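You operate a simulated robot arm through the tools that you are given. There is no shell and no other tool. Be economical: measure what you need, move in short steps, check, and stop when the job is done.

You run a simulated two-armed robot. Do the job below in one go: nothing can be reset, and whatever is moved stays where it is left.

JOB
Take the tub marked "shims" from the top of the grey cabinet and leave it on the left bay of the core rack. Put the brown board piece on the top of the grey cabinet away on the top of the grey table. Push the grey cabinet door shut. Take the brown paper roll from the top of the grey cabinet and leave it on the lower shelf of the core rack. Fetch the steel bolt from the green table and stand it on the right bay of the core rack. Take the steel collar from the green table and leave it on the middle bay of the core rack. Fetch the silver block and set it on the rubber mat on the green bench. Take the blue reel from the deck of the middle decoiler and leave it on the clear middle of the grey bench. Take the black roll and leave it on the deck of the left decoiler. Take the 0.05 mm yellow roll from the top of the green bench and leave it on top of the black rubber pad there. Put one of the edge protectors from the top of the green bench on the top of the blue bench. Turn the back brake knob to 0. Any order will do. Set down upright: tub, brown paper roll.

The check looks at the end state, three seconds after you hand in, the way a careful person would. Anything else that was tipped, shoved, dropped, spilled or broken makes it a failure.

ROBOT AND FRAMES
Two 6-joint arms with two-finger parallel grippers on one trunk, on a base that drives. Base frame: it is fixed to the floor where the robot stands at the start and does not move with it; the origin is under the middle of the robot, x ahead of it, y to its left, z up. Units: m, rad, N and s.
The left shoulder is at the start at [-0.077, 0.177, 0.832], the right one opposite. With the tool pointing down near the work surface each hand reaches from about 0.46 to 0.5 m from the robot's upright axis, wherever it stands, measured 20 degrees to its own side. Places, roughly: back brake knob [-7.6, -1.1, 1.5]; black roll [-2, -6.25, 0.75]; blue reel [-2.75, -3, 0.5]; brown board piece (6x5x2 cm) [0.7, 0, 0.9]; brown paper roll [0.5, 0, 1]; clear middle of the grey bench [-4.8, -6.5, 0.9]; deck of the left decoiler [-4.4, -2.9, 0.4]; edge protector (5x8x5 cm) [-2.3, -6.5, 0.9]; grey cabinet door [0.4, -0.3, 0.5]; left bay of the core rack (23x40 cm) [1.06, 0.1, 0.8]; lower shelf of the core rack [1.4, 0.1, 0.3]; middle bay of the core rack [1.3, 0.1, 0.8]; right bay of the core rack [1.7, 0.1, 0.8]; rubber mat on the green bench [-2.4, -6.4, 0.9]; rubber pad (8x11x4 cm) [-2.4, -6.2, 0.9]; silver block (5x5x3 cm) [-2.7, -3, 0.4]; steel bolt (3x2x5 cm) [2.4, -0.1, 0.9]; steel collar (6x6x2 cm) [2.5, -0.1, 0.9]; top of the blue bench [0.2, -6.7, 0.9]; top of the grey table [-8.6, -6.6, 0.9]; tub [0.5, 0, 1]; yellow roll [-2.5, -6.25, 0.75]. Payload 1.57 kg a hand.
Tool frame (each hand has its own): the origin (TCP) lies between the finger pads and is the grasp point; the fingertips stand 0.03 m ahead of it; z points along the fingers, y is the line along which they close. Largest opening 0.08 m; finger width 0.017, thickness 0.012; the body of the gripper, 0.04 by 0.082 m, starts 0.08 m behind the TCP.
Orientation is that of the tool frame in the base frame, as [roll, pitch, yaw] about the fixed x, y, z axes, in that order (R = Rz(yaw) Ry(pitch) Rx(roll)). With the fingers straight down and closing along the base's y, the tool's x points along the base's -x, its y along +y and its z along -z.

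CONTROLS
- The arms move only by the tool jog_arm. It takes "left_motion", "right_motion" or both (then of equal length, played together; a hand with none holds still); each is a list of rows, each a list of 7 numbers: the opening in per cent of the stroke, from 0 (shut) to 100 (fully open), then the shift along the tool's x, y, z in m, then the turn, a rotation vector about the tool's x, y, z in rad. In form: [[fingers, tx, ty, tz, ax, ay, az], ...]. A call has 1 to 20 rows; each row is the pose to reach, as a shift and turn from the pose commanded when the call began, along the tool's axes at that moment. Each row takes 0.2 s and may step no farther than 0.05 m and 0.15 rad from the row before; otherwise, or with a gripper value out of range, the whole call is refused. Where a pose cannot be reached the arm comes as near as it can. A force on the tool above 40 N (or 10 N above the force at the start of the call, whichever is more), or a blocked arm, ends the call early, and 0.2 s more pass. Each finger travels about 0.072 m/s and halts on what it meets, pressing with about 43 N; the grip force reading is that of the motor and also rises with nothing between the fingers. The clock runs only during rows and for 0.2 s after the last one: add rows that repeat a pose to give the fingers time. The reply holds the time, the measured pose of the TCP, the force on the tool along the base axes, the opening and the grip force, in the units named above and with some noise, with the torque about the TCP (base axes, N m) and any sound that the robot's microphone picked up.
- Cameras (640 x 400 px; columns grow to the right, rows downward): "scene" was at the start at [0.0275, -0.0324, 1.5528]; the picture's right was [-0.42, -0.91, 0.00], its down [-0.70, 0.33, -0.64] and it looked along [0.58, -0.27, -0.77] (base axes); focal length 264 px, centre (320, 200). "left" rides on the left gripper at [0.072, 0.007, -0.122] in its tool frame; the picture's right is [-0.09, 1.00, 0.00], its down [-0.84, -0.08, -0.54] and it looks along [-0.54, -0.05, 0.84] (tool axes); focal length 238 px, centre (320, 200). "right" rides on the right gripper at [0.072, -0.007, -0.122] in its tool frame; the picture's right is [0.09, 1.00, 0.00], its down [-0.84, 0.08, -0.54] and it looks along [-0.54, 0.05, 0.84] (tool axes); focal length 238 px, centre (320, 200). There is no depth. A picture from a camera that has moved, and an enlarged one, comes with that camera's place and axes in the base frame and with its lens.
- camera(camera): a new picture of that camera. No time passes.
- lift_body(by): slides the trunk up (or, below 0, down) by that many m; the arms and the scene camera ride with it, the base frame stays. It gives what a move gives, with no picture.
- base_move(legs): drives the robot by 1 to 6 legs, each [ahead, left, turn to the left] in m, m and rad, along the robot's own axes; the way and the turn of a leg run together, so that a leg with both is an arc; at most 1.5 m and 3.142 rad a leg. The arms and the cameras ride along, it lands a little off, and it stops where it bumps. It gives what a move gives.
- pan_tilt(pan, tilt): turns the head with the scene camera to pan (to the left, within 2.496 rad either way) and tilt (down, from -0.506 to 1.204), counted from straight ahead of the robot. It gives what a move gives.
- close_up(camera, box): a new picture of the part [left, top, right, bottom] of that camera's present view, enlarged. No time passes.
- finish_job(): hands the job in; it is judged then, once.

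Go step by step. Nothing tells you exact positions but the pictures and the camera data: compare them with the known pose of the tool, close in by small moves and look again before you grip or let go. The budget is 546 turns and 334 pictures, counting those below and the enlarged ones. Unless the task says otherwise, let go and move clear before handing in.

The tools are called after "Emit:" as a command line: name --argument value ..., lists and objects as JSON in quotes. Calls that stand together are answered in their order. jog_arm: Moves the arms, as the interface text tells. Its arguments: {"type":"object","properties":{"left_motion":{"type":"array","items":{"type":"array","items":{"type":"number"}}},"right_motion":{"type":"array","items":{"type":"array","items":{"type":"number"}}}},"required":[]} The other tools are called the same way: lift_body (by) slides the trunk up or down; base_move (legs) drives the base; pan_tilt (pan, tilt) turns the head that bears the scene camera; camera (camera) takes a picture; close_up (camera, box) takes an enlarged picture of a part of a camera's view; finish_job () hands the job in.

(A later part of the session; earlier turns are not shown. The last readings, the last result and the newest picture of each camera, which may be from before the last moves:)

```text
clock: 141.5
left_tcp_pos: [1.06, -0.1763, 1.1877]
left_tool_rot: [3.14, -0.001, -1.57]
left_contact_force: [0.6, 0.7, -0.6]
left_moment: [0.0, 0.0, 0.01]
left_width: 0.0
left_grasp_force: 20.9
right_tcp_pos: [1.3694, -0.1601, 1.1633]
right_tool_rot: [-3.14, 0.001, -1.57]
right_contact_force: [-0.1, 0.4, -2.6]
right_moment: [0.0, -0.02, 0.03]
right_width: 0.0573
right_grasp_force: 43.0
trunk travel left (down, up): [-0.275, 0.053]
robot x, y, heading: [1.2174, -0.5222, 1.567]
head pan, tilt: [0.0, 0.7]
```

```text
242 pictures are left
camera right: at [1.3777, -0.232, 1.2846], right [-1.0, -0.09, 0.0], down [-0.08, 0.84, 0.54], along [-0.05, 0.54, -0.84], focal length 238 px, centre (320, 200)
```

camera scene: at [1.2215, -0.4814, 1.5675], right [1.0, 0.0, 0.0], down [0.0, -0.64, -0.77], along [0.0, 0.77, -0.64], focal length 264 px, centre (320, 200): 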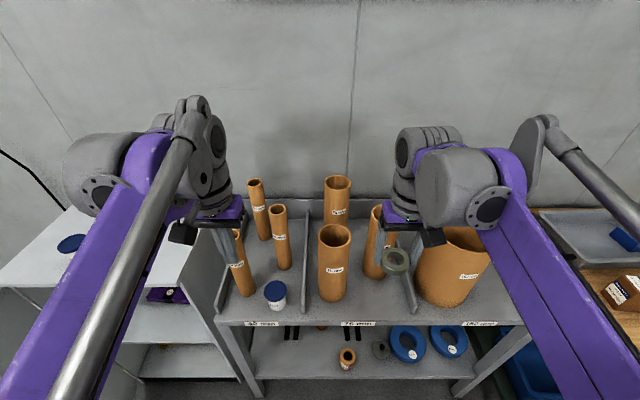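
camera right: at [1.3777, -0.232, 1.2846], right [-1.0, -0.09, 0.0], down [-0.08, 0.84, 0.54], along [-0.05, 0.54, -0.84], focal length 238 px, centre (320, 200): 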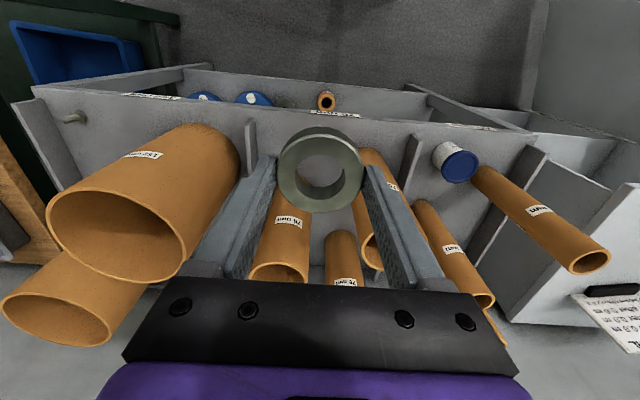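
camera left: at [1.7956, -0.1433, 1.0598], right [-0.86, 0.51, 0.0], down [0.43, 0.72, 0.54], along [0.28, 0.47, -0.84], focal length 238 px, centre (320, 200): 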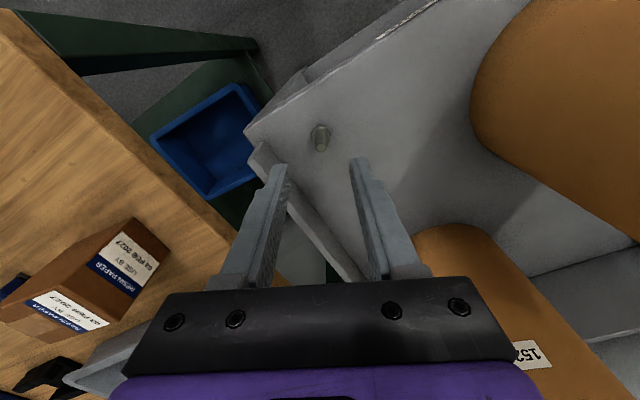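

Collar goes to the front of the middle bay near (1.385, -0.062).

Emit:
jog_arm --right_motion '[[45, -0.045, -0.008, 0.01, 0, 0, 0], [45, -0.085, -0.0156, 0.03, 0, 0, 0], [45, -0.098, -0.0156, 0.07, 0, 0, 0], [45, -0.098, -0.0156, 0.115, 0, 0, 0], [45, -0.098, -0.0156, 0.16, 0, 0, 0], [45, -0.098, -0.0156, 0.2, 0, 0, 0], [45, -0.098, -0.0156, 0.23, 0, 0, 0]]'

Emit:
camera --camera "scene"

Emit:
camera --camera "right"

```text
clock: 143.1
left_tcp_pos: [1.0595, -0.176, 1.1872]
left_tool_rot: [3.141, 0.001, -1.571]
left_contact_force: [0.6, -0.1, -0.1]
left_moment: [0.01, 0.06, 0.0]
left_width: 0.0
left_grasp_force: 21.0
right_tcp_pos: [1.3866, -0.061, 0.9322]
right_tool_rot: [-3.138, 0.0, -1.57]
right_contact_force: [-0.5, -0.3, -2.5]
right_moment: [0.06, 0.01, 0.05]
right_width: 0.0571
right_grasp_force: 43.0
trunk travel left (down, up): [-0.275, 0.053]
robot x, y, heading: [1.221, -0.5262, 1.565]
head pan, tilt: [0.0, 0.7]
```

```text
241 pictures are left
camera scene: at [1.2216, -0.4809, 1.5676], right [1.0, 0.0, 0.0], down [0.0, -0.64, -0.76], along [0.0, 0.76, -0.64], focal length 264 px, centre (320, 200)
```

scene: 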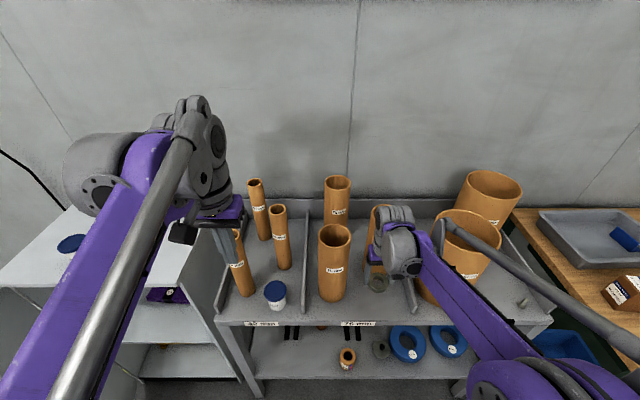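

```text
240 pictures are left
camera right: at [1.3942, -0.1336, 1.0551], right [-1.0, -0.09, 0.0], down [-0.08, 0.84, 0.54], along [-0.05, 0.54, -0.84], focal length 238 px, centre (320, 200)
```

right: 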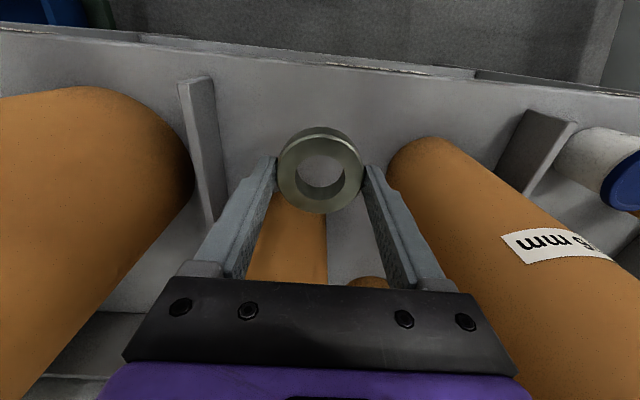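

Emit:
jog_arm --right_motion '[[45, 0, 0, 0.03, 0, 0, 0], [45, 0, 0, 0.06, 0, 0, 0], [45, 0, 0, 0.085, 0, 0, 0], [45, 0, 0, 0.092, 0, 0, 0], [45, 0, 0, 0.096, 0, 0, 0], [45, 0, 0, 0.099, 0, 0, 0], [45, 0, 0, 0.102, 0, 0, 0]]'

Emit:
camera --camera "right"

```text
clock: 144.7
left_tcp_pos: [1.0581, -0.1778, 1.1894]
left_tool_rot: [-3.14, 0.001, -1.572]
left_contact_force: [-0.2, -0.5, -0.1]
left_moment: [-0.04, 0.0, 0.02]
left_width: 0.0001
left_grasp_force: 20.6
right_tcp_pos: [1.3854, -0.061, 0.833]
right_tool_rot: [-3.141, 0.004, -1.569]
right_contact_force: [1.9, 4.3, 28.0]
right_moment: [-0.12, 0.57, -0.02]
right_width: 0.0571
right_grasp_force: 42.9
trunk travel left (down, up): [-0.275, 0.053]
robot x, y, heading: [1.2248, -0.5228, 1.568]
head pan, tilt: [0.0, 0.7]
```

```text
239 pictures are left
camera right: at [1.3939, -0.134, 0.9545], right [-1.0, -0.09, 0.0], down [-0.08, 0.84, 0.54], along [-0.05, 0.54, -0.84], focal length 238 px, centre (320, 200)
```

right: 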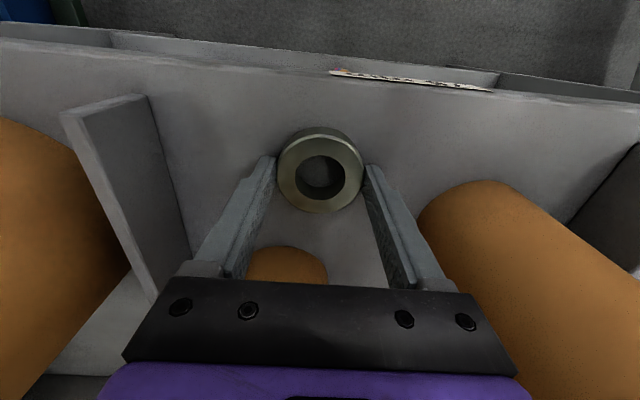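

Emit:
jog_arm --right_motion '[[45, 0, 0, -0.002, 0, 0, 0], [65, 0, 0, -0.002, 0, 0, 0], [85, 0, 0, -0.002, 0, 0, 0], [95, 0, 0, -0.002, 0, 0, 0], [95, 0, 0, -0.03, 0, 0, 0], [95, 0, 0, -0.07, 0, 0, 0], [95, 0, 0, -0.11, 0, 0, 0], [95, 0, 0, -0.155, 0, 0, 0], [95, 0, 0, -0.2, 0, 0, 0], [95, 0, 0, -0.245, 0, 0, 0], [95, 0, 0, -0.29, 0, 0, 0], [60, 0.04, 0, -0.31, 0, 0, 0], [30, 0.08, 0, -0.33, 0, 0, 0]]'

Emit:
base_move --legs '[[-0.45, 0, 0]]'

Emit:
camera --camera "scene"

```text
clock: 147.5
left_tcp_pos: [1.0593, -0.1782, 1.1874]
left_tool_rot: [-3.141, -0.002, -1.57]
left_contact_force: [0.3, 0.7, -0.1]
left_moment: [0.01, -0.01, 0.02]
left_width: 0.0
left_grasp_force: 20.8
right_tcp_pos: [1.3848, -0.1432, 1.163]
right_tool_rot: [-3.14, 0.004, -1.571]
right_contact_force: [-0.4, 0.4, 1.5]
right_moment: [0.03, -0.01, 0.02]
right_width: 0.024
right_grasp_force: 0.1
trunk travel left (down, up): [-0.275, 0.053]
robot x, y, heading: [1.2221, -0.5269, 1.571]
head pan, tilt: [0.0, 0.7]
```

```text
clock: 150.2
left_tcp_pos: [1.0579, -0.6257, 1.1881]
left_tool_rot: [3.139, 0.0, -1.571]
left_contact_force: [-0.3, 0.6, -0.6]
left_moment: [-0.01, -0.03, -0.04]
left_width: 0.0
left_grasp_force: 21.3
right_tcp_pos: [1.3837, -0.5918, 1.1609]
right_tool_rot: [-3.14, 0.0, -1.571]
right_contact_force: [0.0, -0.1, -0.5]
right_moment: [0.01, 0.01, 0.01]
right_width: 0.0244
right_grasp_force: 0.0
trunk travel left (down, up): [-0.275, 0.053]
robot x, y, heading: [1.2228, -0.9749, 1.566]
head pan, tilt: [0.0, 0.7]
```

```text
238 pictures are left
camera scene: at [1.221, -0.9305, 1.5676], right [1.0, 0.0, 0.0], down [0.0, -0.64, -0.76], along [0.0, 0.76, -0.64], focal length 264 px, centre (320, 200)
```

scene: 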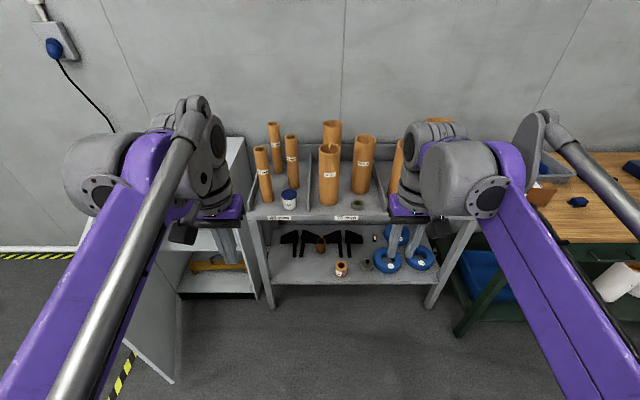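

All rack items stand well. Next the cabinet door: I drive round to its outer (west) side to start pushing it.

Emit:
base_move --legs '[[0, 1.4, 0], [0, 0, -1.566]]'

Emit:
pan_tilt --pan 0.3 --tilt 0.7

Emit:
camera --camera "scene"

```text
clock: 166.7
left_tcp_pos: [0.1592, -0.8153, 1.1881]
left_tool_rot: [3.14, 0.0, 3.137]
left_contact_force: [0.4, -0.3, -0.9]
left_moment: [0.02, -0.03, -0.01]
left_width: 0.0
left_grasp_force: 21.7
right_tcp_pos: [0.1919, -1.1418, 1.1619]
right_tool_rot: [-3.139, 0.001, 3.139]
right_contact_force: [-0.3, 0.7, -0.4]
right_moment: [0.02, 0.03, -0.02]
right_width: 0.0243
right_grasp_force: 0.0
trunk travel left (down, up): [-0.275, 0.053]
robot x, y, heading: [-0.188, -0.9767, -0.01]
head pan, tilt: [0.0, 0.7]
```

```text
clock: 167.4
left_tcp_pos: [0.1599, -0.8142, 1.1893]
left_tool_rot: [3.14, -0.001, 3.139]
left_contact_force: [0.5, -0.9, -0.1]
left_moment: [0.01, -0.02, 0.0]
left_width: 0.0001
left_grasp_force: 21.2
right_tcp_pos: [0.1921, -1.1403, 1.1606]
right_tool_rot: [-3.14, 0.001, 3.139]
right_contact_force: [-0.4, 0.2, -1.0]
right_moment: [0.0, 0.01, 0.03]
right_width: 0.0239
right_grasp_force: 0.0
trunk travel left (down, up): [-0.275, 0.053]
robot x, y, heading: [-0.1894, -0.9748, -0.004]
head pan, tilt: [0.3, 0.7]
```

```text
237 pictures are left
camera scene: at [-0.1506, -0.9525, 1.5676], right [0.29, -0.96, 0.0], down [-0.62, -0.19, -0.76], along [0.73, 0.22, -0.64], focal length 264 px, centre (320, 200)
```

scene: 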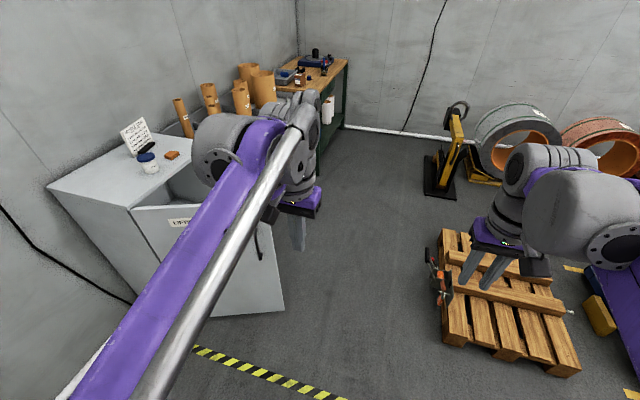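

Emit:
base_move --legs '[[0, 0.32, 0]]'

Emit:
jog_arm --left_motion '[[0, -0.03, 0.02, 0.03, 0, 0, 0], [0, -0.06, 0.04, 0.06, 0, 0, 0], [0, -0.08, 0.065, 0.09, 0, 0, 0], [0, -0.1, 0.09, 0.12, 0, 0, 0], [0, -0.1, 0.09, 0.165, 0, 0, 0], [0, -0.1, 0.09, 0.21, 0, 0, 0], [0, -0.1, 0.09, 0.255, 0, 0, 0], [0, -0.1, 0.09, 0.3, 0, 0, 0], [0, -0.1, 0.09, 0.345, 0, 0, 0], [0, -0.1, 0.09, 0.38, 0, 0, 0]]'

Emit:
camera --camera "scene"

```text
clock: 170.8
left_tcp_pos: [0.1608, -0.4941, 1.1883]
left_tool_rot: [3.141, 0.0, 3.137]
left_contact_force: [0.1, -0.2, -0.7]
left_moment: [-0.01, 0.03, -0.01]
left_width: 0.0
left_grasp_force: 21.3
right_tcp_pos: [0.1938, -0.8195, 1.1609]
right_tool_rot: [-3.139, 0.0, 3.137]
right_contact_force: [0.2, 0.1, -0.7]
right_moment: [0.0, -0.01, 0.02]
right_width: 0.0241
right_grasp_force: 0.0
trunk travel left (down, up): [-0.275, 0.053]
robot x, y, heading: [-0.1871, -0.6555, -0.008]
head pan, tilt: [0.3, 0.7]
```

```text
clock: 173.1
left_tcp_pos: [0.2625, -0.4048, 0.8065]
left_tool_rot: [-3.14, 0.002, 3.138]
left_contact_force: [0.1, -0.4, 0.0]
left_moment: [-0.01, 0.0, -0.02]
left_width: 0.0003
left_grasp_force: 21.5
right_tcp_pos: [0.1947, -0.8204, 1.1616]
right_tool_rot: [-3.139, 0.0, 3.135]
right_contact_force: [0.3, 0.5, 0.3]
right_moment: [0.0, -0.04, 0.0]
right_width: 0.0239
right_grasp_force: 0.1
trunk travel left (down, up): [-0.275, 0.053]
robot x, y, heading: [-0.19, -0.6596, -0.006]
head pan, tilt: [0.3, 0.7]
```

```text
236 pictures are left
camera scene: at [-0.1484, -0.6305, 1.5676], right [0.29, -0.96, 0.0], down [-0.62, -0.19, -0.76], along [0.73, 0.22, -0.64], focal length 264 px, centre (320, 200)
```

scene: 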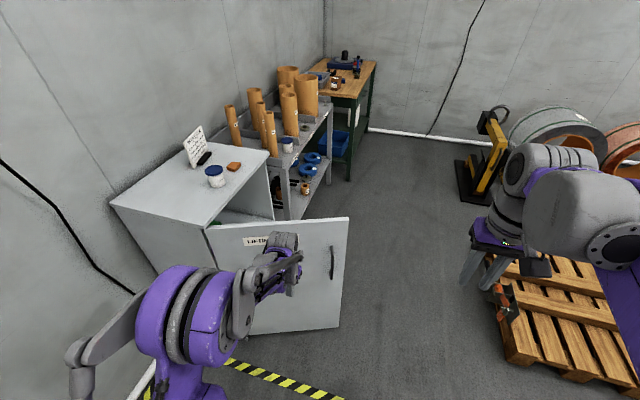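

Emit:
base_move --legs '[[0.28, 0, 0]]'

Emit:
camera --camera "scene"

```text
clock: 175.0
left_tcp_pos: [0.5399, -0.4039, 0.807]
left_tool_rot: [3.139, 0.0, 3.138]
left_contact_force: [0.1, -0.6, -0.4]
left_moment: [-0.04, 0.0, 0.01]
left_width: 0.0001
left_grasp_force: 21.1
right_tcp_pos: [0.4731, -0.8209, 1.1611]
right_tool_rot: [-3.139, 0.001, 3.14]
right_contact_force: [0.5, -0.1, -0.3]
right_moment: [0.0, -0.03, 0.01]
right_width: 0.024
right_grasp_force: 0.2
trunk travel left (down, up): [-0.275, 0.053]
robot x, y, heading: [0.0885, -0.657, -0.002]
head pan, tilt: [0.3, 0.7]
```

```text
235 pictures are left
camera scene: at [0.1306, -0.6319, 1.5675], right [0.29, -0.96, 0.0], down [-0.62, -0.19, -0.77], along [0.73, 0.22, -0.64], focal length 264 px, centre (320, 200)
```

scene: 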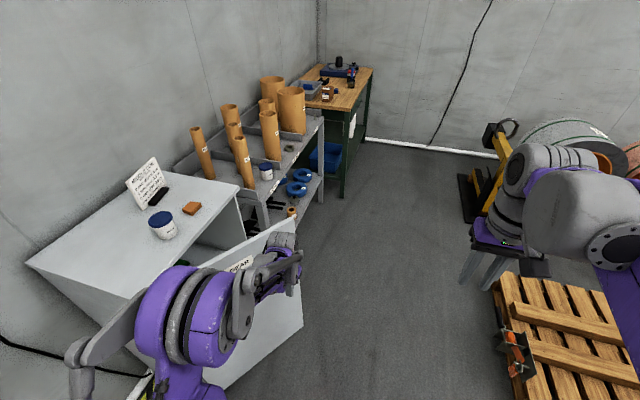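

Emit:
base_move --legs '[[0.12, 0, 0]]'

Emit:
camera --camera "scene"

```text
clock: 176.2
left_tcp_pos: [0.6592, -0.4041, 0.8069]
left_tool_rot: [-3.142, 0.0, 3.138]
left_contact_force: [-0.4, -0.3, 0.3]
left_moment: [0.01, 0.03, 0.0]
left_width: 0.0
left_grasp_force: 21.1
right_tcp_pos: [0.5909, -0.8218, 1.1618]
right_tool_rot: [-3.14, 0.0, 3.137]
right_contact_force: [0.1, -0.4, -0.4]
right_moment: [0.04, 0.05, 0.01]
right_width: 0.0238
right_grasp_force: 0.1
trunk travel left (down, up): [-0.275, 0.053]
robot x, y, heading: [0.2136, -0.6602, -0.005]
head pan, tilt: [0.3, 0.7]
```

```text
234 pictures are left
camera scene: at [0.249, -0.6324, 1.5675], right [0.29, -0.96, 0.0], down [-0.62, -0.19, -0.77], along [0.73, 0.22, -0.64], focal length 264 px, centre (320, 200)
```

scene: 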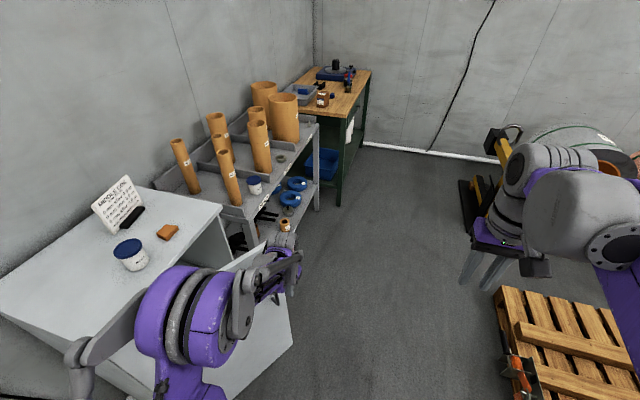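

Emit:
base_move --legs '[[-0.06, -0.04, 0], [0, -0.27, 0]]'

Emit:
jog_arm --left_motion '[[0, 0, 0, -0.045, 0, 0, 0], [0, 0, 0, -0.09, 0, 0, 0], [0, 0, 0, -0.135, 0, 0, 0], [0, 0, 0, -0.18, 0, 0, 0], [0, 0, 0, -0.225, 0, 0, 0], [0, 0, 0, -0.27, 0, 0, 0], [0, 0, 0, -0.31, 0, 0, 0]]'

Emit:
base_move --legs '[[0.67, 0, 0], [0, 0, 1.575]]'

Emit:
jog_arm --left_motion '[[0, 0, 0, 0.045, 0, 0, 0], [0, 0, 0, 0.09, 0, 0, 0], [0, 0, 0, 0.135, 0, 0, 0], [0, 0, 0, 0.18, 0, 0, 0], [0, 0, 0, 0.225, 0, 0, 0], [0, 0, 0, 0.27, 0, 0, 0], [0, 0, 0, 0.31, 0, 0, 0]]'

Emit:
camera --camera "scene"

```text
clock: 179.8
left_tcp_pos: [0.5974, -0.7139, 0.8067]
left_tool_rot: [3.139, -0.001, 3.138]
left_contact_force: [0.6, -0.2, -0.2]
left_moment: [0.02, 0.01, -0.02]
left_width: 0.0
left_grasp_force: 21.5
right_tcp_pos: [0.53, -1.1296, 1.1612]
right_tool_rot: [-3.14, 0.0, 3.138]
right_contact_force: [-0.2, -0.2, 0.0]
right_moment: [0.0, 0.01, 0.01]
right_width: 0.0242
right_grasp_force: 0.0
trunk travel left (down, up): [-0.275, 0.053]
robot x, y, heading: [0.1489, -0.9718, -0.004]
head pan, tilt: [0.3, 0.7]
```

```text
clock: 181.4
left_tcp_pos: [0.5969, -0.7158, 1.1181]
left_tool_rot: [-3.142, 0.0, 3.139]
left_contact_force: [-0.1, -0.9, -0.1]
left_moment: [-0.05, -0.01, 0.01]
left_width: 0.0001
left_grasp_force: 20.8
right_tcp_pos: [0.5307, -1.1309, 1.1604]
right_tool_rot: [-3.14, -0.001, 3.138]
right_contact_force: [-0.1, 1.2, -0.4]
right_moment: [-0.03, 0.02, 0.02]
right_width: 0.0241
right_grasp_force: 0.1
trunk travel left (down, up): [-0.275, 0.053]
robot x, y, heading: [0.1481, -0.9686, 0.001]
head pan, tilt: [0.3, 0.7]
```

```text
clock: 188.9
left_tcp_pos: [0.5719, -0.5178, 1.1176]
left_tool_rot: [3.141, -0.001, -1.585]
left_contact_force: [0.0, 0.4, 0.0]
left_moment: [0.02, 0.01, -0.03]
left_width: 0.0
left_grasp_force: 21.1
right_tcp_pos: [0.9873, -0.591, 1.1612]
right_tool_rot: [-3.139, 0.0, -1.586]
right_contact_force: [0.2, -0.1, -0.2]
right_moment: [-0.02, -0.01, -0.01]
right_width: 0.024
right_grasp_force: 0.1
trunk travel left (down, up): [-0.275, 0.053]
robot x, y, heading: [0.8179, -0.9706, 1.558]
head pan, tilt: [0.3, 0.7]
```

```text
clock: 190.6
left_tcp_pos: [0.5707, -0.5167, 0.8084]
left_tool_rot: [-3.141, -0.001, -1.586]
left_contact_force: [0.3, 0.4, -0.3]
left_moment: [-0.01, -0.02, -0.02]
left_width: 0.0
left_grasp_force: 21.2
right_tcp_pos: [0.9854, -0.5895, 1.1611]
right_tool_rot: [-3.141, -0.001, -1.586]
right_contact_force: [-0.2, 1.1, -0.2]
right_moment: [-0.02, -0.01, 0.01]
right_width: 0.024
right_grasp_force: 0.1
trunk travel left (down, up): [-0.275, 0.053]
robot x, y, heading: [0.8204, -0.972, 1.556]
head pan, tilt: [0.3, 0.7]
```

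```text
233 pictures are left
camera scene: at [0.7927, -0.9291, 1.5676], right [0.96, 0.28, 0.0], down [0.18, -0.62, -0.76], along [-0.21, 0.73, -0.64], focal length 264 px, centre (320, 200)
```

scene: 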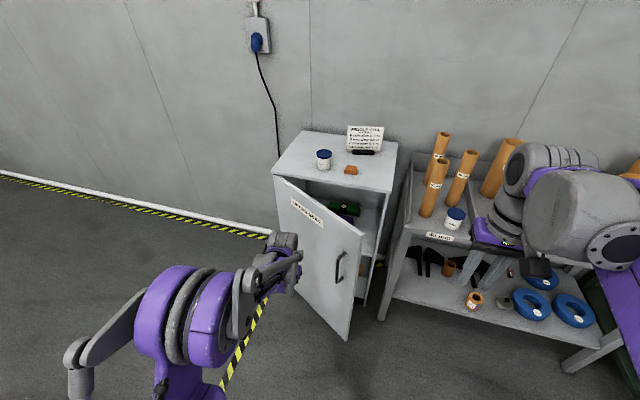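

Emit:
base_move --legs '[[0.36, 0, 0.013]]'

Emit:
camera --camera "scene"

```text
clock: 192.9
left_tcp_pos: [0.5717, -0.1612, 0.8084]
left_tool_rot: [-3.141, 0.0, -1.579]
left_contact_force: [0.9, -0.4, 0.0]
left_moment: [-0.02, 0.02, 0.01]
left_width: 0.0001
left_grasp_force: 21.6
right_tcp_pos: [0.9874, -0.229, 1.161]
right_tool_rot: [-3.14, 0.0, -1.578]
right_contact_force: [1.2, -0.2, -0.6]
right_moment: [-0.03, -0.01, 0.01]
right_width: 0.0238
right_grasp_force: 0.0
trunk travel left (down, up): [-0.275, 0.053]
robot x, y, heading: [0.8215, -0.6133, 1.564]
head pan, tilt: [0.3, 0.7]
```

```text
232 pictures are left
camera scene: at [0.7968, -0.5711, 1.5675], right [0.96, 0.29, 0.0], down [0.19, -0.62, -0.77], along [-0.22, 0.73, -0.64], focal length 264 px, centre (320, 200)
```

scene: 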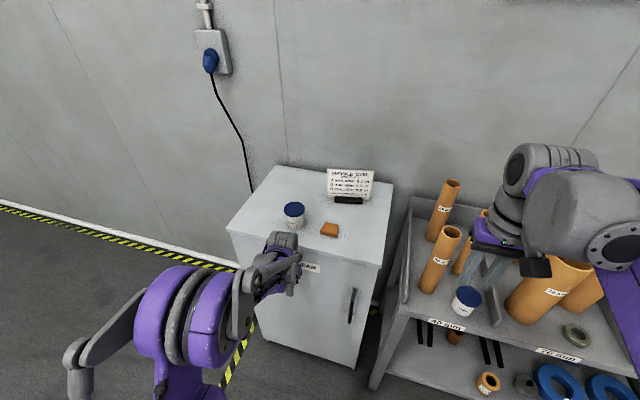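

Emit:
jog_arm --left_motion '[[0, -0.02, 0, 0, 0, 0, 0], [0, -0.035, 0, 0, 0, 0, 0], [0, -0.045, 0, 0, 0, 0, 0], [0, -0.055, 0, 0, 0, 0, 0], [0, -0.065, 0, 0, 0, 0, 0], [0, -0.075, 0, 0, 0, 0, 0]]'

Emit:
camera --camera "scene"

```text
clock: 193.6
left_tcp_pos: [0.5729, -0.1264, 0.8081]
left_tool_rot: [3.141, -0.009, -1.574]
left_contact_force: [2.5, -20.7, 5.9]
left_moment: [2.54, 0.3, 0.27]
left_width: 0.0
left_grasp_force: 20.9
right_tcp_pos: [0.9874, -0.2301, 1.1619]
right_tool_rot: [-3.141, 0.003, -1.576]
right_contact_force: [0.4, 0.6, -0.2]
right_moment: [-0.02, -0.03, 0.0]
right_width: 0.024
right_grasp_force: 0.0
trunk travel left (down, up): [-0.275, 0.053]
robot x, y, heading: [0.8237, -0.6106, 1.563]
head pan, tilt: [0.3, 0.7]
stopped in row 3 (left hand): the force on the tool passed its limit at 48 N (the readings are from after the stop); the commanded pose is now the measured one
```

```text
231 pictures are left
camera scene: at [0.797, -0.5729, 1.5678], right [0.96, 0.29, 0.0], down [0.19, -0.62, -0.77], along [-0.22, 0.73, -0.64], focal length 264 px, centre (320, 200)
```

scene: 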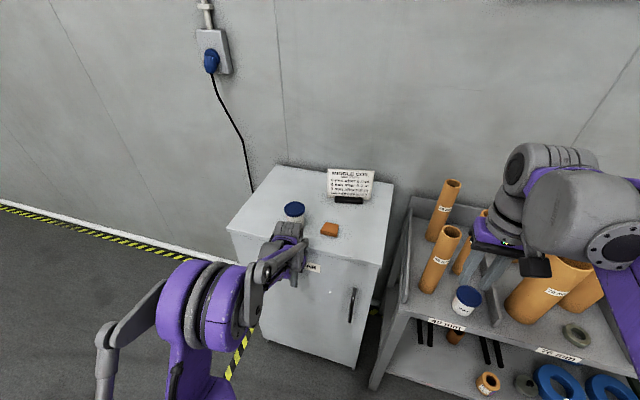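

Emit:
close_up --camera "scene" --box '[220, 160, 400, 380]'

```text
1.82 times, centred on (310, 270) of scene
camera zoom: at [0.797, -0.5729, 1.5678], right [0.96, 0.29, 0.0], down [0.19, -0.62, -0.77], along [-0.22, 0.73, -0.64], focal length 480 px, centre (338, 73)
```

zoom: 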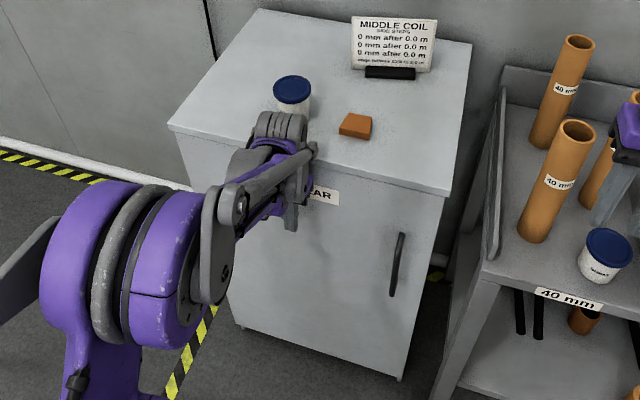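

The door looks shut. I back off, raise the left hand, and move in for the brown board piece.

Emit:
jog_arm --left_motion '[[0, 0.03, 0, 0, 0, 0, 0], [0, 0.07, 0, 0, 0, 0, 0], [0, 0.1, 0, -0.03, 0, 0, 0], [20, 0.1, 0, -0.075, 0, 0, 0], [40, 0.1, 0, -0.12, 0, 0, 0], [60, 0.1, 0, -0.165, 0, 0, 0], [80, 0.1, 0, -0.21, 0, 0, 0], [100, 0.1, 0, -0.255, 0, 0, 0], [100, 0.1, 0, -0.3, 0, 0, 0], [100, 0.1, -0.03, -0.335, 0, 0, 0], [100, 0.1, -0.07, -0.335, 0, 0, 0]]'

Emit:
close_up --camera "scene" --box '[220, 160, 400, 380]'

Emit:
base_move --legs '[[0.12, 0, 0]]'

Emit:
camera --camera "left"

```text
clock: 196.0
left_tcp_pos: [0.6441, -0.2212, 1.1432]
left_tool_rot: [-3.141, -0.008, -1.574]
left_contact_force: [-0.9, -0.2, -0.7]
left_moment: [0.03, 0.02, -0.04]
left_width: 0.08
left_grasp_force: 0.0
right_tcp_pos: [0.9874, -0.2298, 1.1609]
right_tool_rot: [-3.139, 0.0, -1.576]
right_contact_force: [-0.3, -0.3, -0.2]
right_moment: [0.0, 0.0, -0.01]
right_width: 0.0237
right_grasp_force: 0.1
trunk travel left (down, up): [-0.275, 0.053]
robot x, y, heading: [0.8239, -0.6101, 1.561]
head pan, tilt: [0.3, 0.7]
```

```text
1.82 times, centred on (310, 270) of scene
camera zoom: at [0.7975, -0.5714, 1.5676], right [0.96, 0.29, 0.0], down [0.19, -0.62, -0.77], along [-0.22, 0.73, -0.64], focal length 480 px, centre (338, 73)
```

zoom: 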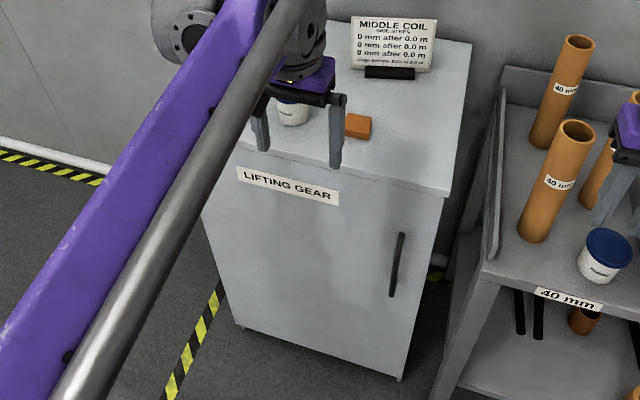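

```text
clock: 197.3
left_tcp_pos: [0.6425, -0.1031, 1.1424]
left_tool_rot: [3.14, -0.007, -1.574]
left_contact_force: [-0.8, 0.2, 0.0]
left_moment: [-0.01, -0.01, 0.02]
left_width: 0.0799
left_grasp_force: 0.1
right_tcp_pos: [0.9882, -0.1109, 1.1611]
right_tool_rot: [3.141, -0.001, -1.574]
right_contact_force: [-0.2, 0.6, 0.7]
right_moment: [-0.02, 0.03, -0.02]
right_width: 0.024
right_grasp_force: 0.1
trunk travel left (down, up): [-0.275, 0.053]
robot x, y, heading: [0.8222, -0.4941, 1.564]
head pan, tilt: [0.3, 0.7]
```

```text
228 pictures are left
camera left: at [0.6363, -0.1737, 1.2651], right [-1.0, 0.1, 0.0], down [0.08, 0.84, 0.54], along [0.05, 0.53, -0.84], focal length 238 px, centre (320, 200)
```

left: 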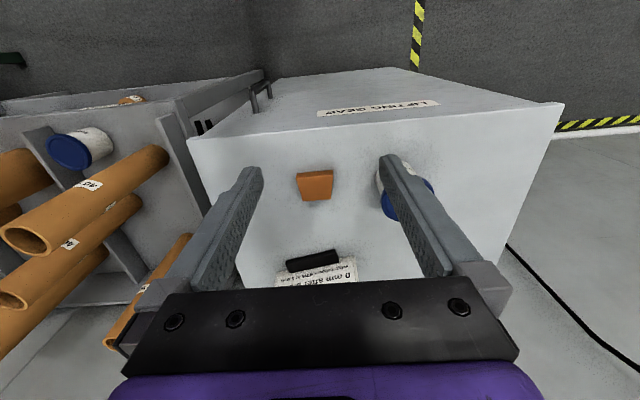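

Emit:
jog_arm --left_motion '[[100, -0.03, -0.006, 0.03, 0, 0, 0], [100, -0.06, -0.012, 0.06, 0, 0, 0], [100, -0.095, -0.0185, 0.085, 0, 0, 0], [100, -0.095, -0.0185, 0.11, 0, 0, 0]]'

Emit:
camera --camera "left"

Emit:
close_up --camera "scene" --box '[220, 140, 400, 260]'

```text
clock: 198.3
left_tcp_pos: [0.661, -0.009, 1.0331]
left_tool_rot: [-3.141, -0.006, -1.574]
left_contact_force: [0.5, 0.3, 0.5]
left_moment: [0.01, 0.03, 0.0]
left_width: 0.0801
left_grasp_force: 0.2
right_tcp_pos: [0.9873, -0.1111, 1.1616]
right_tool_rot: [-3.14, 0.0, -1.575]
right_contact_force: [-1.0, 0.6, 0.7]
right_moment: [-0.01, -0.01, -0.01]
right_width: 0.024
right_grasp_force: 0.1
trunk travel left (down, up): [-0.275, 0.053]
robot x, y, heading: [0.8213, -0.4939, 1.564]
head pan, tilt: [0.3, 0.7]
```

```text
227 pictures are left
camera left: at [0.6549, -0.0796, 1.1554], right [-1.0, 0.1, 0.0], down [0.08, 0.84, 0.54], along [0.05, 0.53, -0.84], focal length 238 px, centre (320, 200)
```

left: 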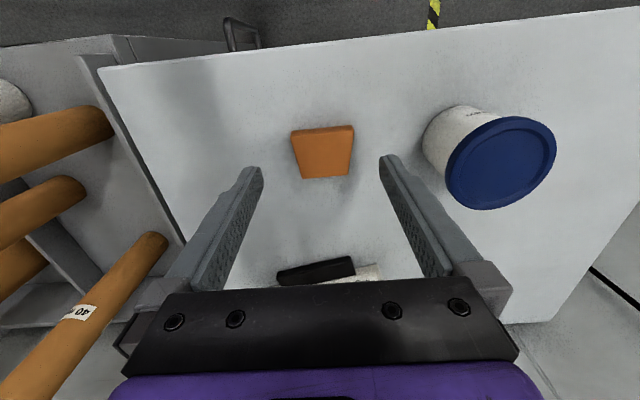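

```text
3.33 times, centred on (310, 200) of scene
camera zoom: at [0.7973, -0.453, 1.5676], right [0.96, 0.29, 0.0], down [0.19, -0.62, -0.77], along [-0.22, 0.73, -0.64], focal length 880 px, centre (353, 200)
```

zoom: 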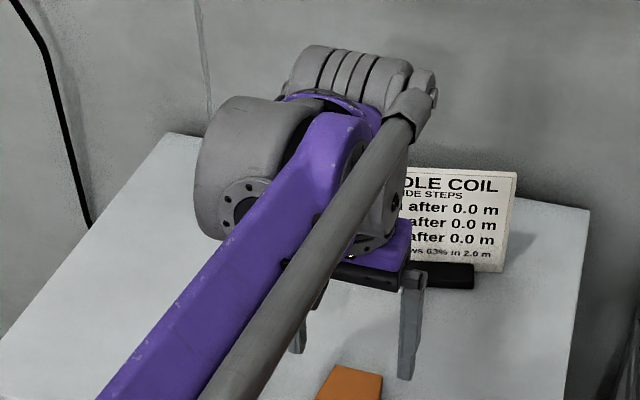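

Emit:
jog_arm --left_motion '[[100, -0.007, 0.0015, 0.02, 0, 0, 0], [100, -0.007, 0.0015, 0.04, 0, 0, 0], [100, -0.007, 0.0015, 0.057, 0, 0, 0]]'

Emit:
camera --camera "left"

```text
clock: 199.1
left_tcp_pos: [0.6587, -0.0019, 0.9756]
left_tool_rot: [3.141, -0.008, -1.573]
left_contact_force: [0.7, -0.4, -0.5]
left_moment: [0.02, -0.03, 0.0]
left_width: 0.0799
left_grasp_force: 0.1
right_tcp_pos: [0.9872, -0.1096, 1.1614]
right_tool_rot: [-3.141, -0.001, -1.576]
right_contact_force: [-1.5, 0.6, -0.2]
right_moment: [0.03, -0.04, 0.01]
right_width: 0.0238
right_grasp_force: 0.1
trunk travel left (down, up): [-0.275, 0.053]
robot x, y, heading: [0.8258, -0.4934, 1.562]
head pan, tilt: [0.3, 0.7]
```

```text
225 pictures are left
camera left: at [0.6532, -0.072, 1.0977], right [-1.0, 0.1, 0.0], down [0.08, 0.84, 0.54], along [0.05, 0.53, -0.84], focal length 238 px, centre (320, 200)
```

left: 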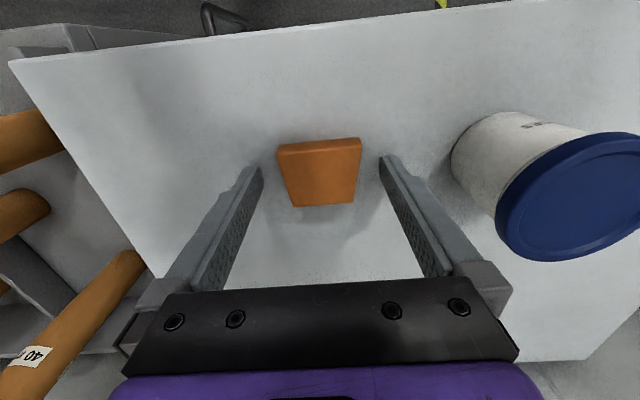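

Emit:
jog_arm --left_motion '[[80, 0, 0, 0, 0, 0, 0], [60, 0, 0, 0, 0, 0, 0], [45, 0, 0, 0, 0, 0, 0], [40, 0, 0, 0, 0, 0, 0]]'

Emit:
camera --camera "left"

```text
clock: 200.1
left_tcp_pos: [0.6593, -0.0018, 0.9751]
left_tool_rot: [3.141, -0.007, -1.575]
left_contact_force: [0.3, 0.9, -0.8]
left_moment: [-0.02, 0.0, -0.03]
left_width: 0.0505
left_grasp_force: 43.6
right_tcp_pos: [0.9873, -0.1102, 1.1614]
right_tool_rot: [-3.14, -0.001, -1.577]
right_contact_force: [0.1, -0.5, 0.6]
right_moment: [0.01, 0.01, 0.01]
right_width: 0.024
right_grasp_force: 0.1
trunk travel left (down, up): [-0.275, 0.053]
robot x, y, heading: [0.8232, -0.4927, 1.561]
head pan, tilt: [0.3, 0.7]
```

```text
224 pictures are left
camera left: at [0.6533, -0.0722, 1.098], right [-1.0, 0.1, 0.0], down [0.08, 0.84, 0.54], along [0.05, 0.53, -0.84], focal length 238 px, centre (320, 200)
```

left: 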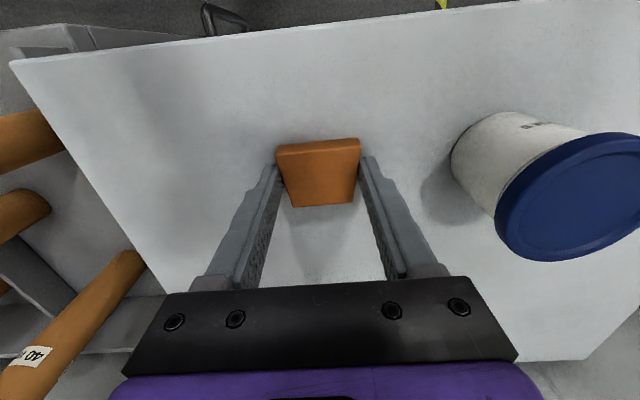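

Board held. I lift it, back away, and then look at the way west.

Emit:
jog_arm --left_motion '[[35, 0, 0, -0.04, 0, 0, 0], [35, 0, 0, -0.085, 0, 0, 0], [35, 0, 0, -0.13, 0, 0, 0], [35, 0, 0, -0.175, 0, 0, 0], [35, 0.04, 0, -0.2, 0, 0, 0], [35, 0.08, 0, -0.21, 0, 0, 0], [35, 0.12, 0, -0.21, 0, 0, 0]]'

Emit:
base_move --legs '[[-0.4, 0, 0], [0, 0, 1.571]]'

Emit:
pan_tilt --pan 0.45 --tilt 0.3

Emit:
camera --camera "scene"

Emit:
pan_tilt --pan 1.3 --tilt 0.3

Emit:
camera --camera "scene"

```text
clock: 201.7
left_tcp_pos: [0.659, -0.1209, 1.1862]
left_tool_rot: [3.14, -0.006, -1.575]
left_contact_force: [0.5, 0.2, -0.4]
left_moment: [0.02, -0.01, -0.01]
left_width: 0.0507
left_grasp_force: 42.5
right_tcp_pos: [0.9872, -0.1105, 1.1616]
right_tool_rot: [-3.139, 0.002, -1.576]
right_contact_force: [-0.8, -0.3, 0.1]
right_moment: [0.0, -0.02, 0.01]
right_width: 0.0242
right_grasp_force: 0.0
trunk travel left (down, up): [-0.275, 0.053]
robot x, y, heading: [0.8255, -0.4907, 1.568]
head pan, tilt: [0.3, 0.7]
```

```text
clock: 208.0
left_tcp_pos: [0.4469, -1.0572, 1.1852]
left_tool_rot: [-3.141, -0.006, -0.003]
left_contact_force: [1.0, -0.5, -0.3]
left_moment: [0.03, 0.0, -0.02]
left_width: 0.0506
left_grasp_force: 42.6
right_tcp_pos: [0.4381, -0.7303, 1.1618]
right_tool_rot: [-3.138, -0.001, 0.0]
right_contact_force: [0.7, -0.6, -1.2]
right_moment: [0.0, 0.0, 0.02]
right_width: 0.0241
right_grasp_force: 0.1
trunk travel left (down, up): [-0.275, 0.053]
robot x, y, heading: [0.8222, -0.8941, 3.134]
head pan, tilt: [0.3, 0.7]
```

```text
clock: 208.9
left_tcp_pos: [0.4479, -1.0584, 1.1865]
left_tool_rot: [3.141, -0.007, 0.001]
left_contact_force: [-0.1, -0.6, -1.0]
left_moment: [-0.03, 0.01, 0.01]
left_width: 0.0505
left_grasp_force: 43.3
right_tcp_pos: [0.4382, -0.731, 1.1612]
right_tool_rot: [-3.141, 0.001, -0.002]
right_contact_force: [-0.2, -0.6, -1.1]
right_moment: [0.0, -0.02, 0.01]
right_width: 0.0241
right_grasp_force: 0.1
trunk travel left (down, up): [-0.275, 0.053]
robot x, y, heading: [0.8209, -0.8928, 3.142]
head pan, tilt: [0.45, 0.3]
```

```text
223 pictures are left
camera scene: at [0.7772, -0.9341, 1.6036], right [-0.43, 0.9, 0.0], down [0.27, 0.13, -0.95], along [-0.86, -0.41, -0.3], focal length 264 px, centre (320, 200)
```

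scene: 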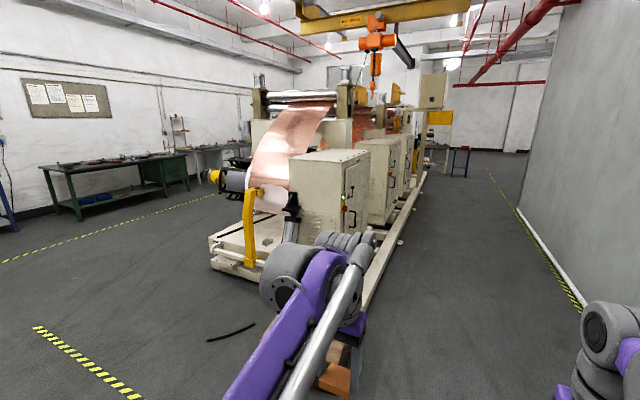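

```text
clock: 210.1
left_tcp_pos: [0.4466, -1.0576, 1.1869]
left_tool_rot: [-3.14, -0.006, -0.001]
left_contact_force: [0.0, -0.6, -0.4]
left_moment: [-0.06, 0.0, 0.0]
left_width: 0.0506
left_grasp_force: 42.6
right_tcp_pos: [0.4378, -0.7306, 1.162]
right_tool_rot: [-3.141, -0.001, 0.0]
right_contact_force: [-1.0, -0.5, 0.8]
right_moment: [0.03, 0.01, 0.0]
right_width: 0.024
right_grasp_force: 0.1
trunk travel left (down, up): [-0.275, 0.053]
robot x, y, heading: [0.8231, -0.8942, 3.138]
head pan, tilt: [1.3, 0.3]
```

```text
222 pictures are left
camera scene: at [0.8362, -0.9836, 1.6037], right [-0.96, 0.27, 0.0], down [0.08, 0.28, -0.96], along [-0.26, -0.92, -0.3], focal length 264 px, centre (320, 200)
```

scene: 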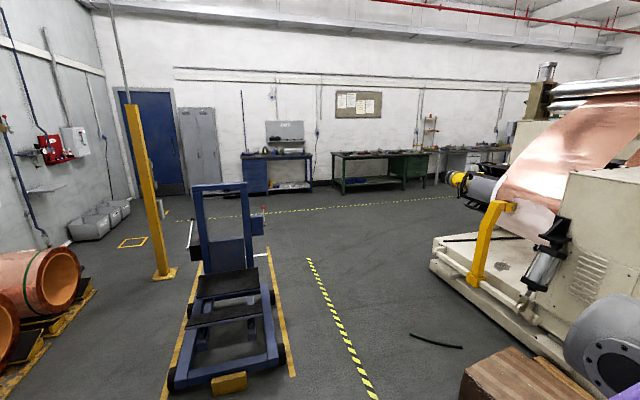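

The lane between the machine (north edge y ≈ -1.35) and the wall (y ≈ 0.4) is open. I drive west along it towards the brake knob.

Emit:
base_move --legs '[[0.7, -0.2, 0], [1.5, -0.22, 0], [1.5, 0, 0], [1.5, 0, 0], [1.0, 0, 0]]'

Emit:
pan_tilt --pan 0.4 --tilt 0.1

Emit:
camera --camera "scene"

```text
refused: leg 2 is longer than a leg can be; nothing moved
```

```text
clock: 211.2
left_tcp_pos: [0.4476, -1.0587, 1.1857]
left_tool_rot: [3.141, -0.006, -0.001]
left_contact_force: [-0.2, -0.2, -0.2]
left_moment: [0.0, 0.0, -0.01]
left_width: 0.0507
left_grasp_force: 42.8
right_tcp_pos: [0.4383, -0.7298, 1.1619]
right_tool_rot: [-3.139, 0.0, 0.0]
right_contact_force: [-1.4, -0.5, 0.2]
right_moment: [0.02, -0.02, 0.01]
right_width: 0.0241
right_grasp_force: 0.2
trunk travel left (down, up): [-0.275, 0.053]
robot x, y, heading: [0.8203, -0.8934, 3.136]
head pan, tilt: [0.4, 0.099]
```

```text
221 pictures are left
camera scene: at [0.7766, -0.9293, 1.6224], right [-0.39, 0.92, 0.0], down [0.09, 0.04, -0.99], along [-0.92, -0.39, -0.1], focal length 264 px, centre (320, 200)
```

scene: 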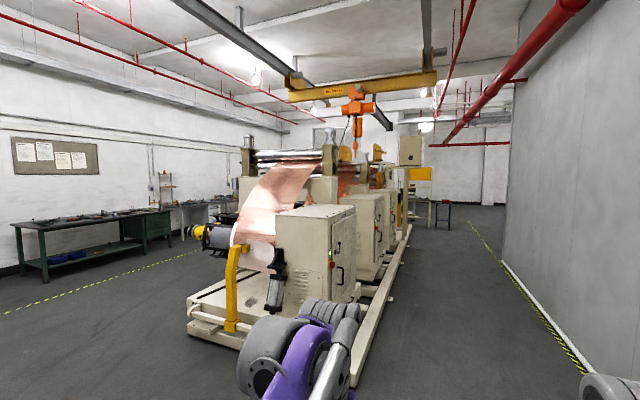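

Emit:
base_move --legs '[[0.7, -0.2, 0], [1.45, -0.22, 0], [1.5, 0, 0], [1.5, 0, 0], [1.0, 0, 0]]'

Emit:
camera --camera "scene"

```text
clock: 240.9
left_tcp_pos: [-5.6903, -0.6929, 1.1857]
left_tool_rot: [3.14, -0.007, 0.02]
left_contact_force: [0.0, -0.5, -0.2]
left_moment: [-0.03, 0.01, -0.02]
left_width: 0.05
left_grasp_force: 42.6
right_tcp_pos: [-5.7062, -0.3642, 1.1608]
right_tool_rot: [-3.14, 0.001, 0.02]
right_contact_force: [-0.1, 0.4, -0.3]
right_moment: [0.02, -0.02, -0.01]
right_width: 0.0238
right_grasp_force: 0.1
trunk travel left (down, up): [-0.275, 0.053]
robot x, y, heading: [-5.3233, -0.5204, -3.124]
head pan, tilt: [0.4, 0.099]
```

```text
220 pictures are left
camera scene: at [-5.365, -0.5563, 1.6224], right [-0.41, 0.91, 0.0], down [0.09, 0.04, -1.0], along [-0.91, -0.4, -0.1], focal length 264 px, centre (320, 200)
```

scene: 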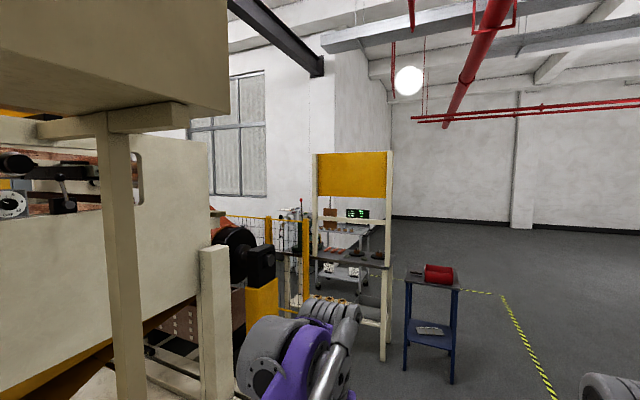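

Emit:
close_up --camera "scene" --box '[290, 130, 470, 300]'

```text
2.35 times, centred on (380, 215) of scene
camera zoom: at [-5.365, -0.5563, 1.6224], right [-0.41, 0.91, 0.0], down [0.09, 0.04, -1.0], along [-0.91, -0.4, -0.1], focal length 621 px, centre (179, 165)
```

zoom: 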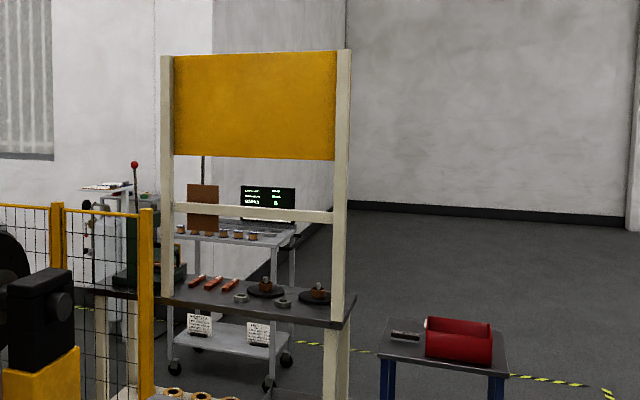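

Emit:
pan_tilt --pan -0.5 --tilt 0.4

Emit:
camera --camera "scene"

Emit:
pan_tilt --pan 0.2 --tilt 0.4

Emit:
camera --camera "scene"

```text
clock: 242.1
left_tcp_pos: [-5.6916, -0.6925, 1.1857]
left_tool_rot: [3.142, -0.007, 0.02]
left_contact_force: [0.1, -0.8, -0.7]
left_moment: [0.0, 0.01, -0.03]
left_width: 0.0498
left_grasp_force: 42.7
right_tcp_pos: [-5.706, -0.3643, 1.1604]
right_tool_rot: [-3.139, -0.001, 0.02]
right_contact_force: [-0.6, 0.0, -0.2]
right_moment: [0.01, -0.02, -0.02]
right_width: 0.0239
right_grasp_force: 0.0
trunk travel left (down, up): [-0.275, 0.053]
robot x, y, heading: [-5.3206, -0.5224, -3.121]
head pan, tilt: [-0.499, 0.4]
```

```text
218 pictures are left
camera scene: at [-5.363, -0.4761, 1.5945], right [0.46, 0.89, 0.0], down [0.34, -0.18, -0.92], along [-0.82, 0.43, -0.39], focal length 264 px, centre (320, 200)
```

scene: 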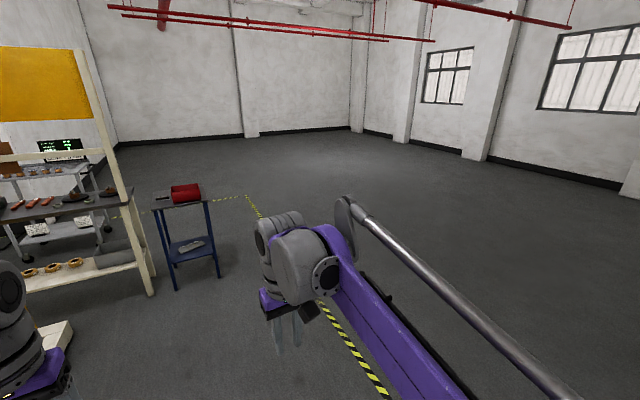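

```text
clock: 243.2
left_tcp_pos: [-5.691, -0.6927, 1.1856]
left_tool_rot: [3.141, -0.007, 0.022]
left_contact_force: [-0.3, -0.6, -0.4]
left_moment: [-0.01, 0.03, 0.0]
left_width: 0.05
left_grasp_force: 43.2
right_tcp_pos: [-5.7079, -0.3649, 1.1621]
right_tool_rot: [-3.139, 0.0, 0.019]
right_contact_force: [-0.8, -0.2, 0.4]
right_moment: [0.0, 0.04, 0.0]
right_width: 0.0238
right_grasp_force: 0.1
trunk travel left (down, up): [-0.275, 0.053]
robot x, y, heading: [-5.3237, -0.5175, -3.121]
head pan, tilt: [0.201, 0.4]
```

```text
217 pictures are left
camera scene: at [-5.3713, -0.539, 1.5945], right [-0.22, 0.98, 0.0], down [0.38, 0.08, -0.92], along [-0.9, -0.2, -0.39], focal length 264 px, centre (320, 200)
```

scene: 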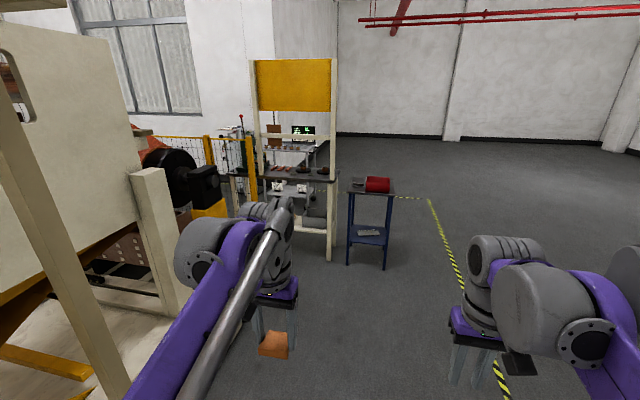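

Free floor opens to the north; the knob panel (yellow) faces west. I go round the small blue table and look at it from the west side.

Emit:
base_move --legs '[[1.2, -0.78, -0.02], [1.45, 0, 0], [0.4, 0, 0], [0, 0, 1.57]]'

Emit:
pan_tilt --pan 0.5 --tilt 0.3

Emit:
camera --camera "scene"

```text
clock: 263.2
left_tcp_pos: [-8.2307, -0.1146, 1.1851]
left_tool_rot: [3.141, -0.006, 1.569]
left_contact_force: [0.4, -0.5, -0.2]
left_moment: [-0.03, 0.04, 0.0]
left_width: 0.0496
left_grasp_force: 42.8
right_tcp_pos: [-8.5588, -0.1246, 1.1608]
right_tool_rot: [-3.139, 0.002, 1.568]
right_contact_force: [-0.1, 0.8, -0.4]
right_moment: [0.03, 0.0, -0.01]
right_width: 0.0241
right_grasp_force: 0.0
trunk travel left (down, up): [-0.275, 0.053]
robot x, y, heading: [-8.3936, 0.2609, -1.572]
head pan, tilt: [0.201, 0.4]
```

```text
clock: 264.0
left_tcp_pos: [-8.2298, -0.1159, 1.1859]
left_tool_rot: [3.141, -0.006, 1.568]
left_contact_force: [0.1, -0.8, 0.1]
left_moment: [0.0, 0.01, -0.05]
left_width: 0.0495
left_grasp_force: 42.4
right_tcp_pos: [-8.558, -0.1249, 1.1615]
right_tool_rot: [-3.141, 0.0, 1.567]
right_contact_force: [0.8, -0.1, 0.0]
right_moment: [0.0, 0.03, 0.02]
right_width: 0.0239
right_grasp_force: 0.0
trunk travel left (down, up): [-0.275, 0.053]
robot x, y, heading: [-8.3963, 0.2608, -1.576]
head pan, tilt: [0.499, 0.3]
```

```text
216 pictures are left
camera scene: at [-8.3508, 0.2168, 1.6037], right [-0.88, -0.47, 0.0], down [-0.14, 0.26, -0.96], along [0.45, -0.84, -0.3], focal length 264 px, centre (320, 200)
```

scene: 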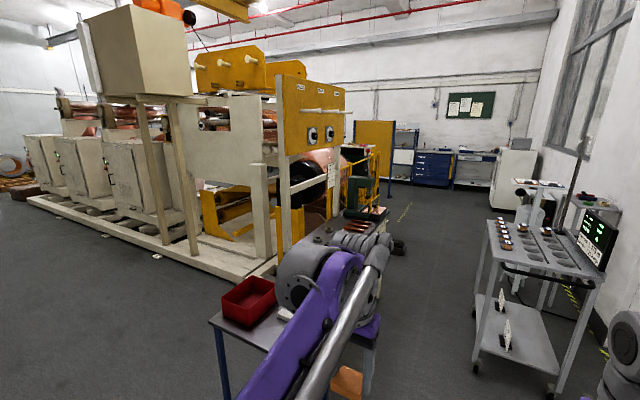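

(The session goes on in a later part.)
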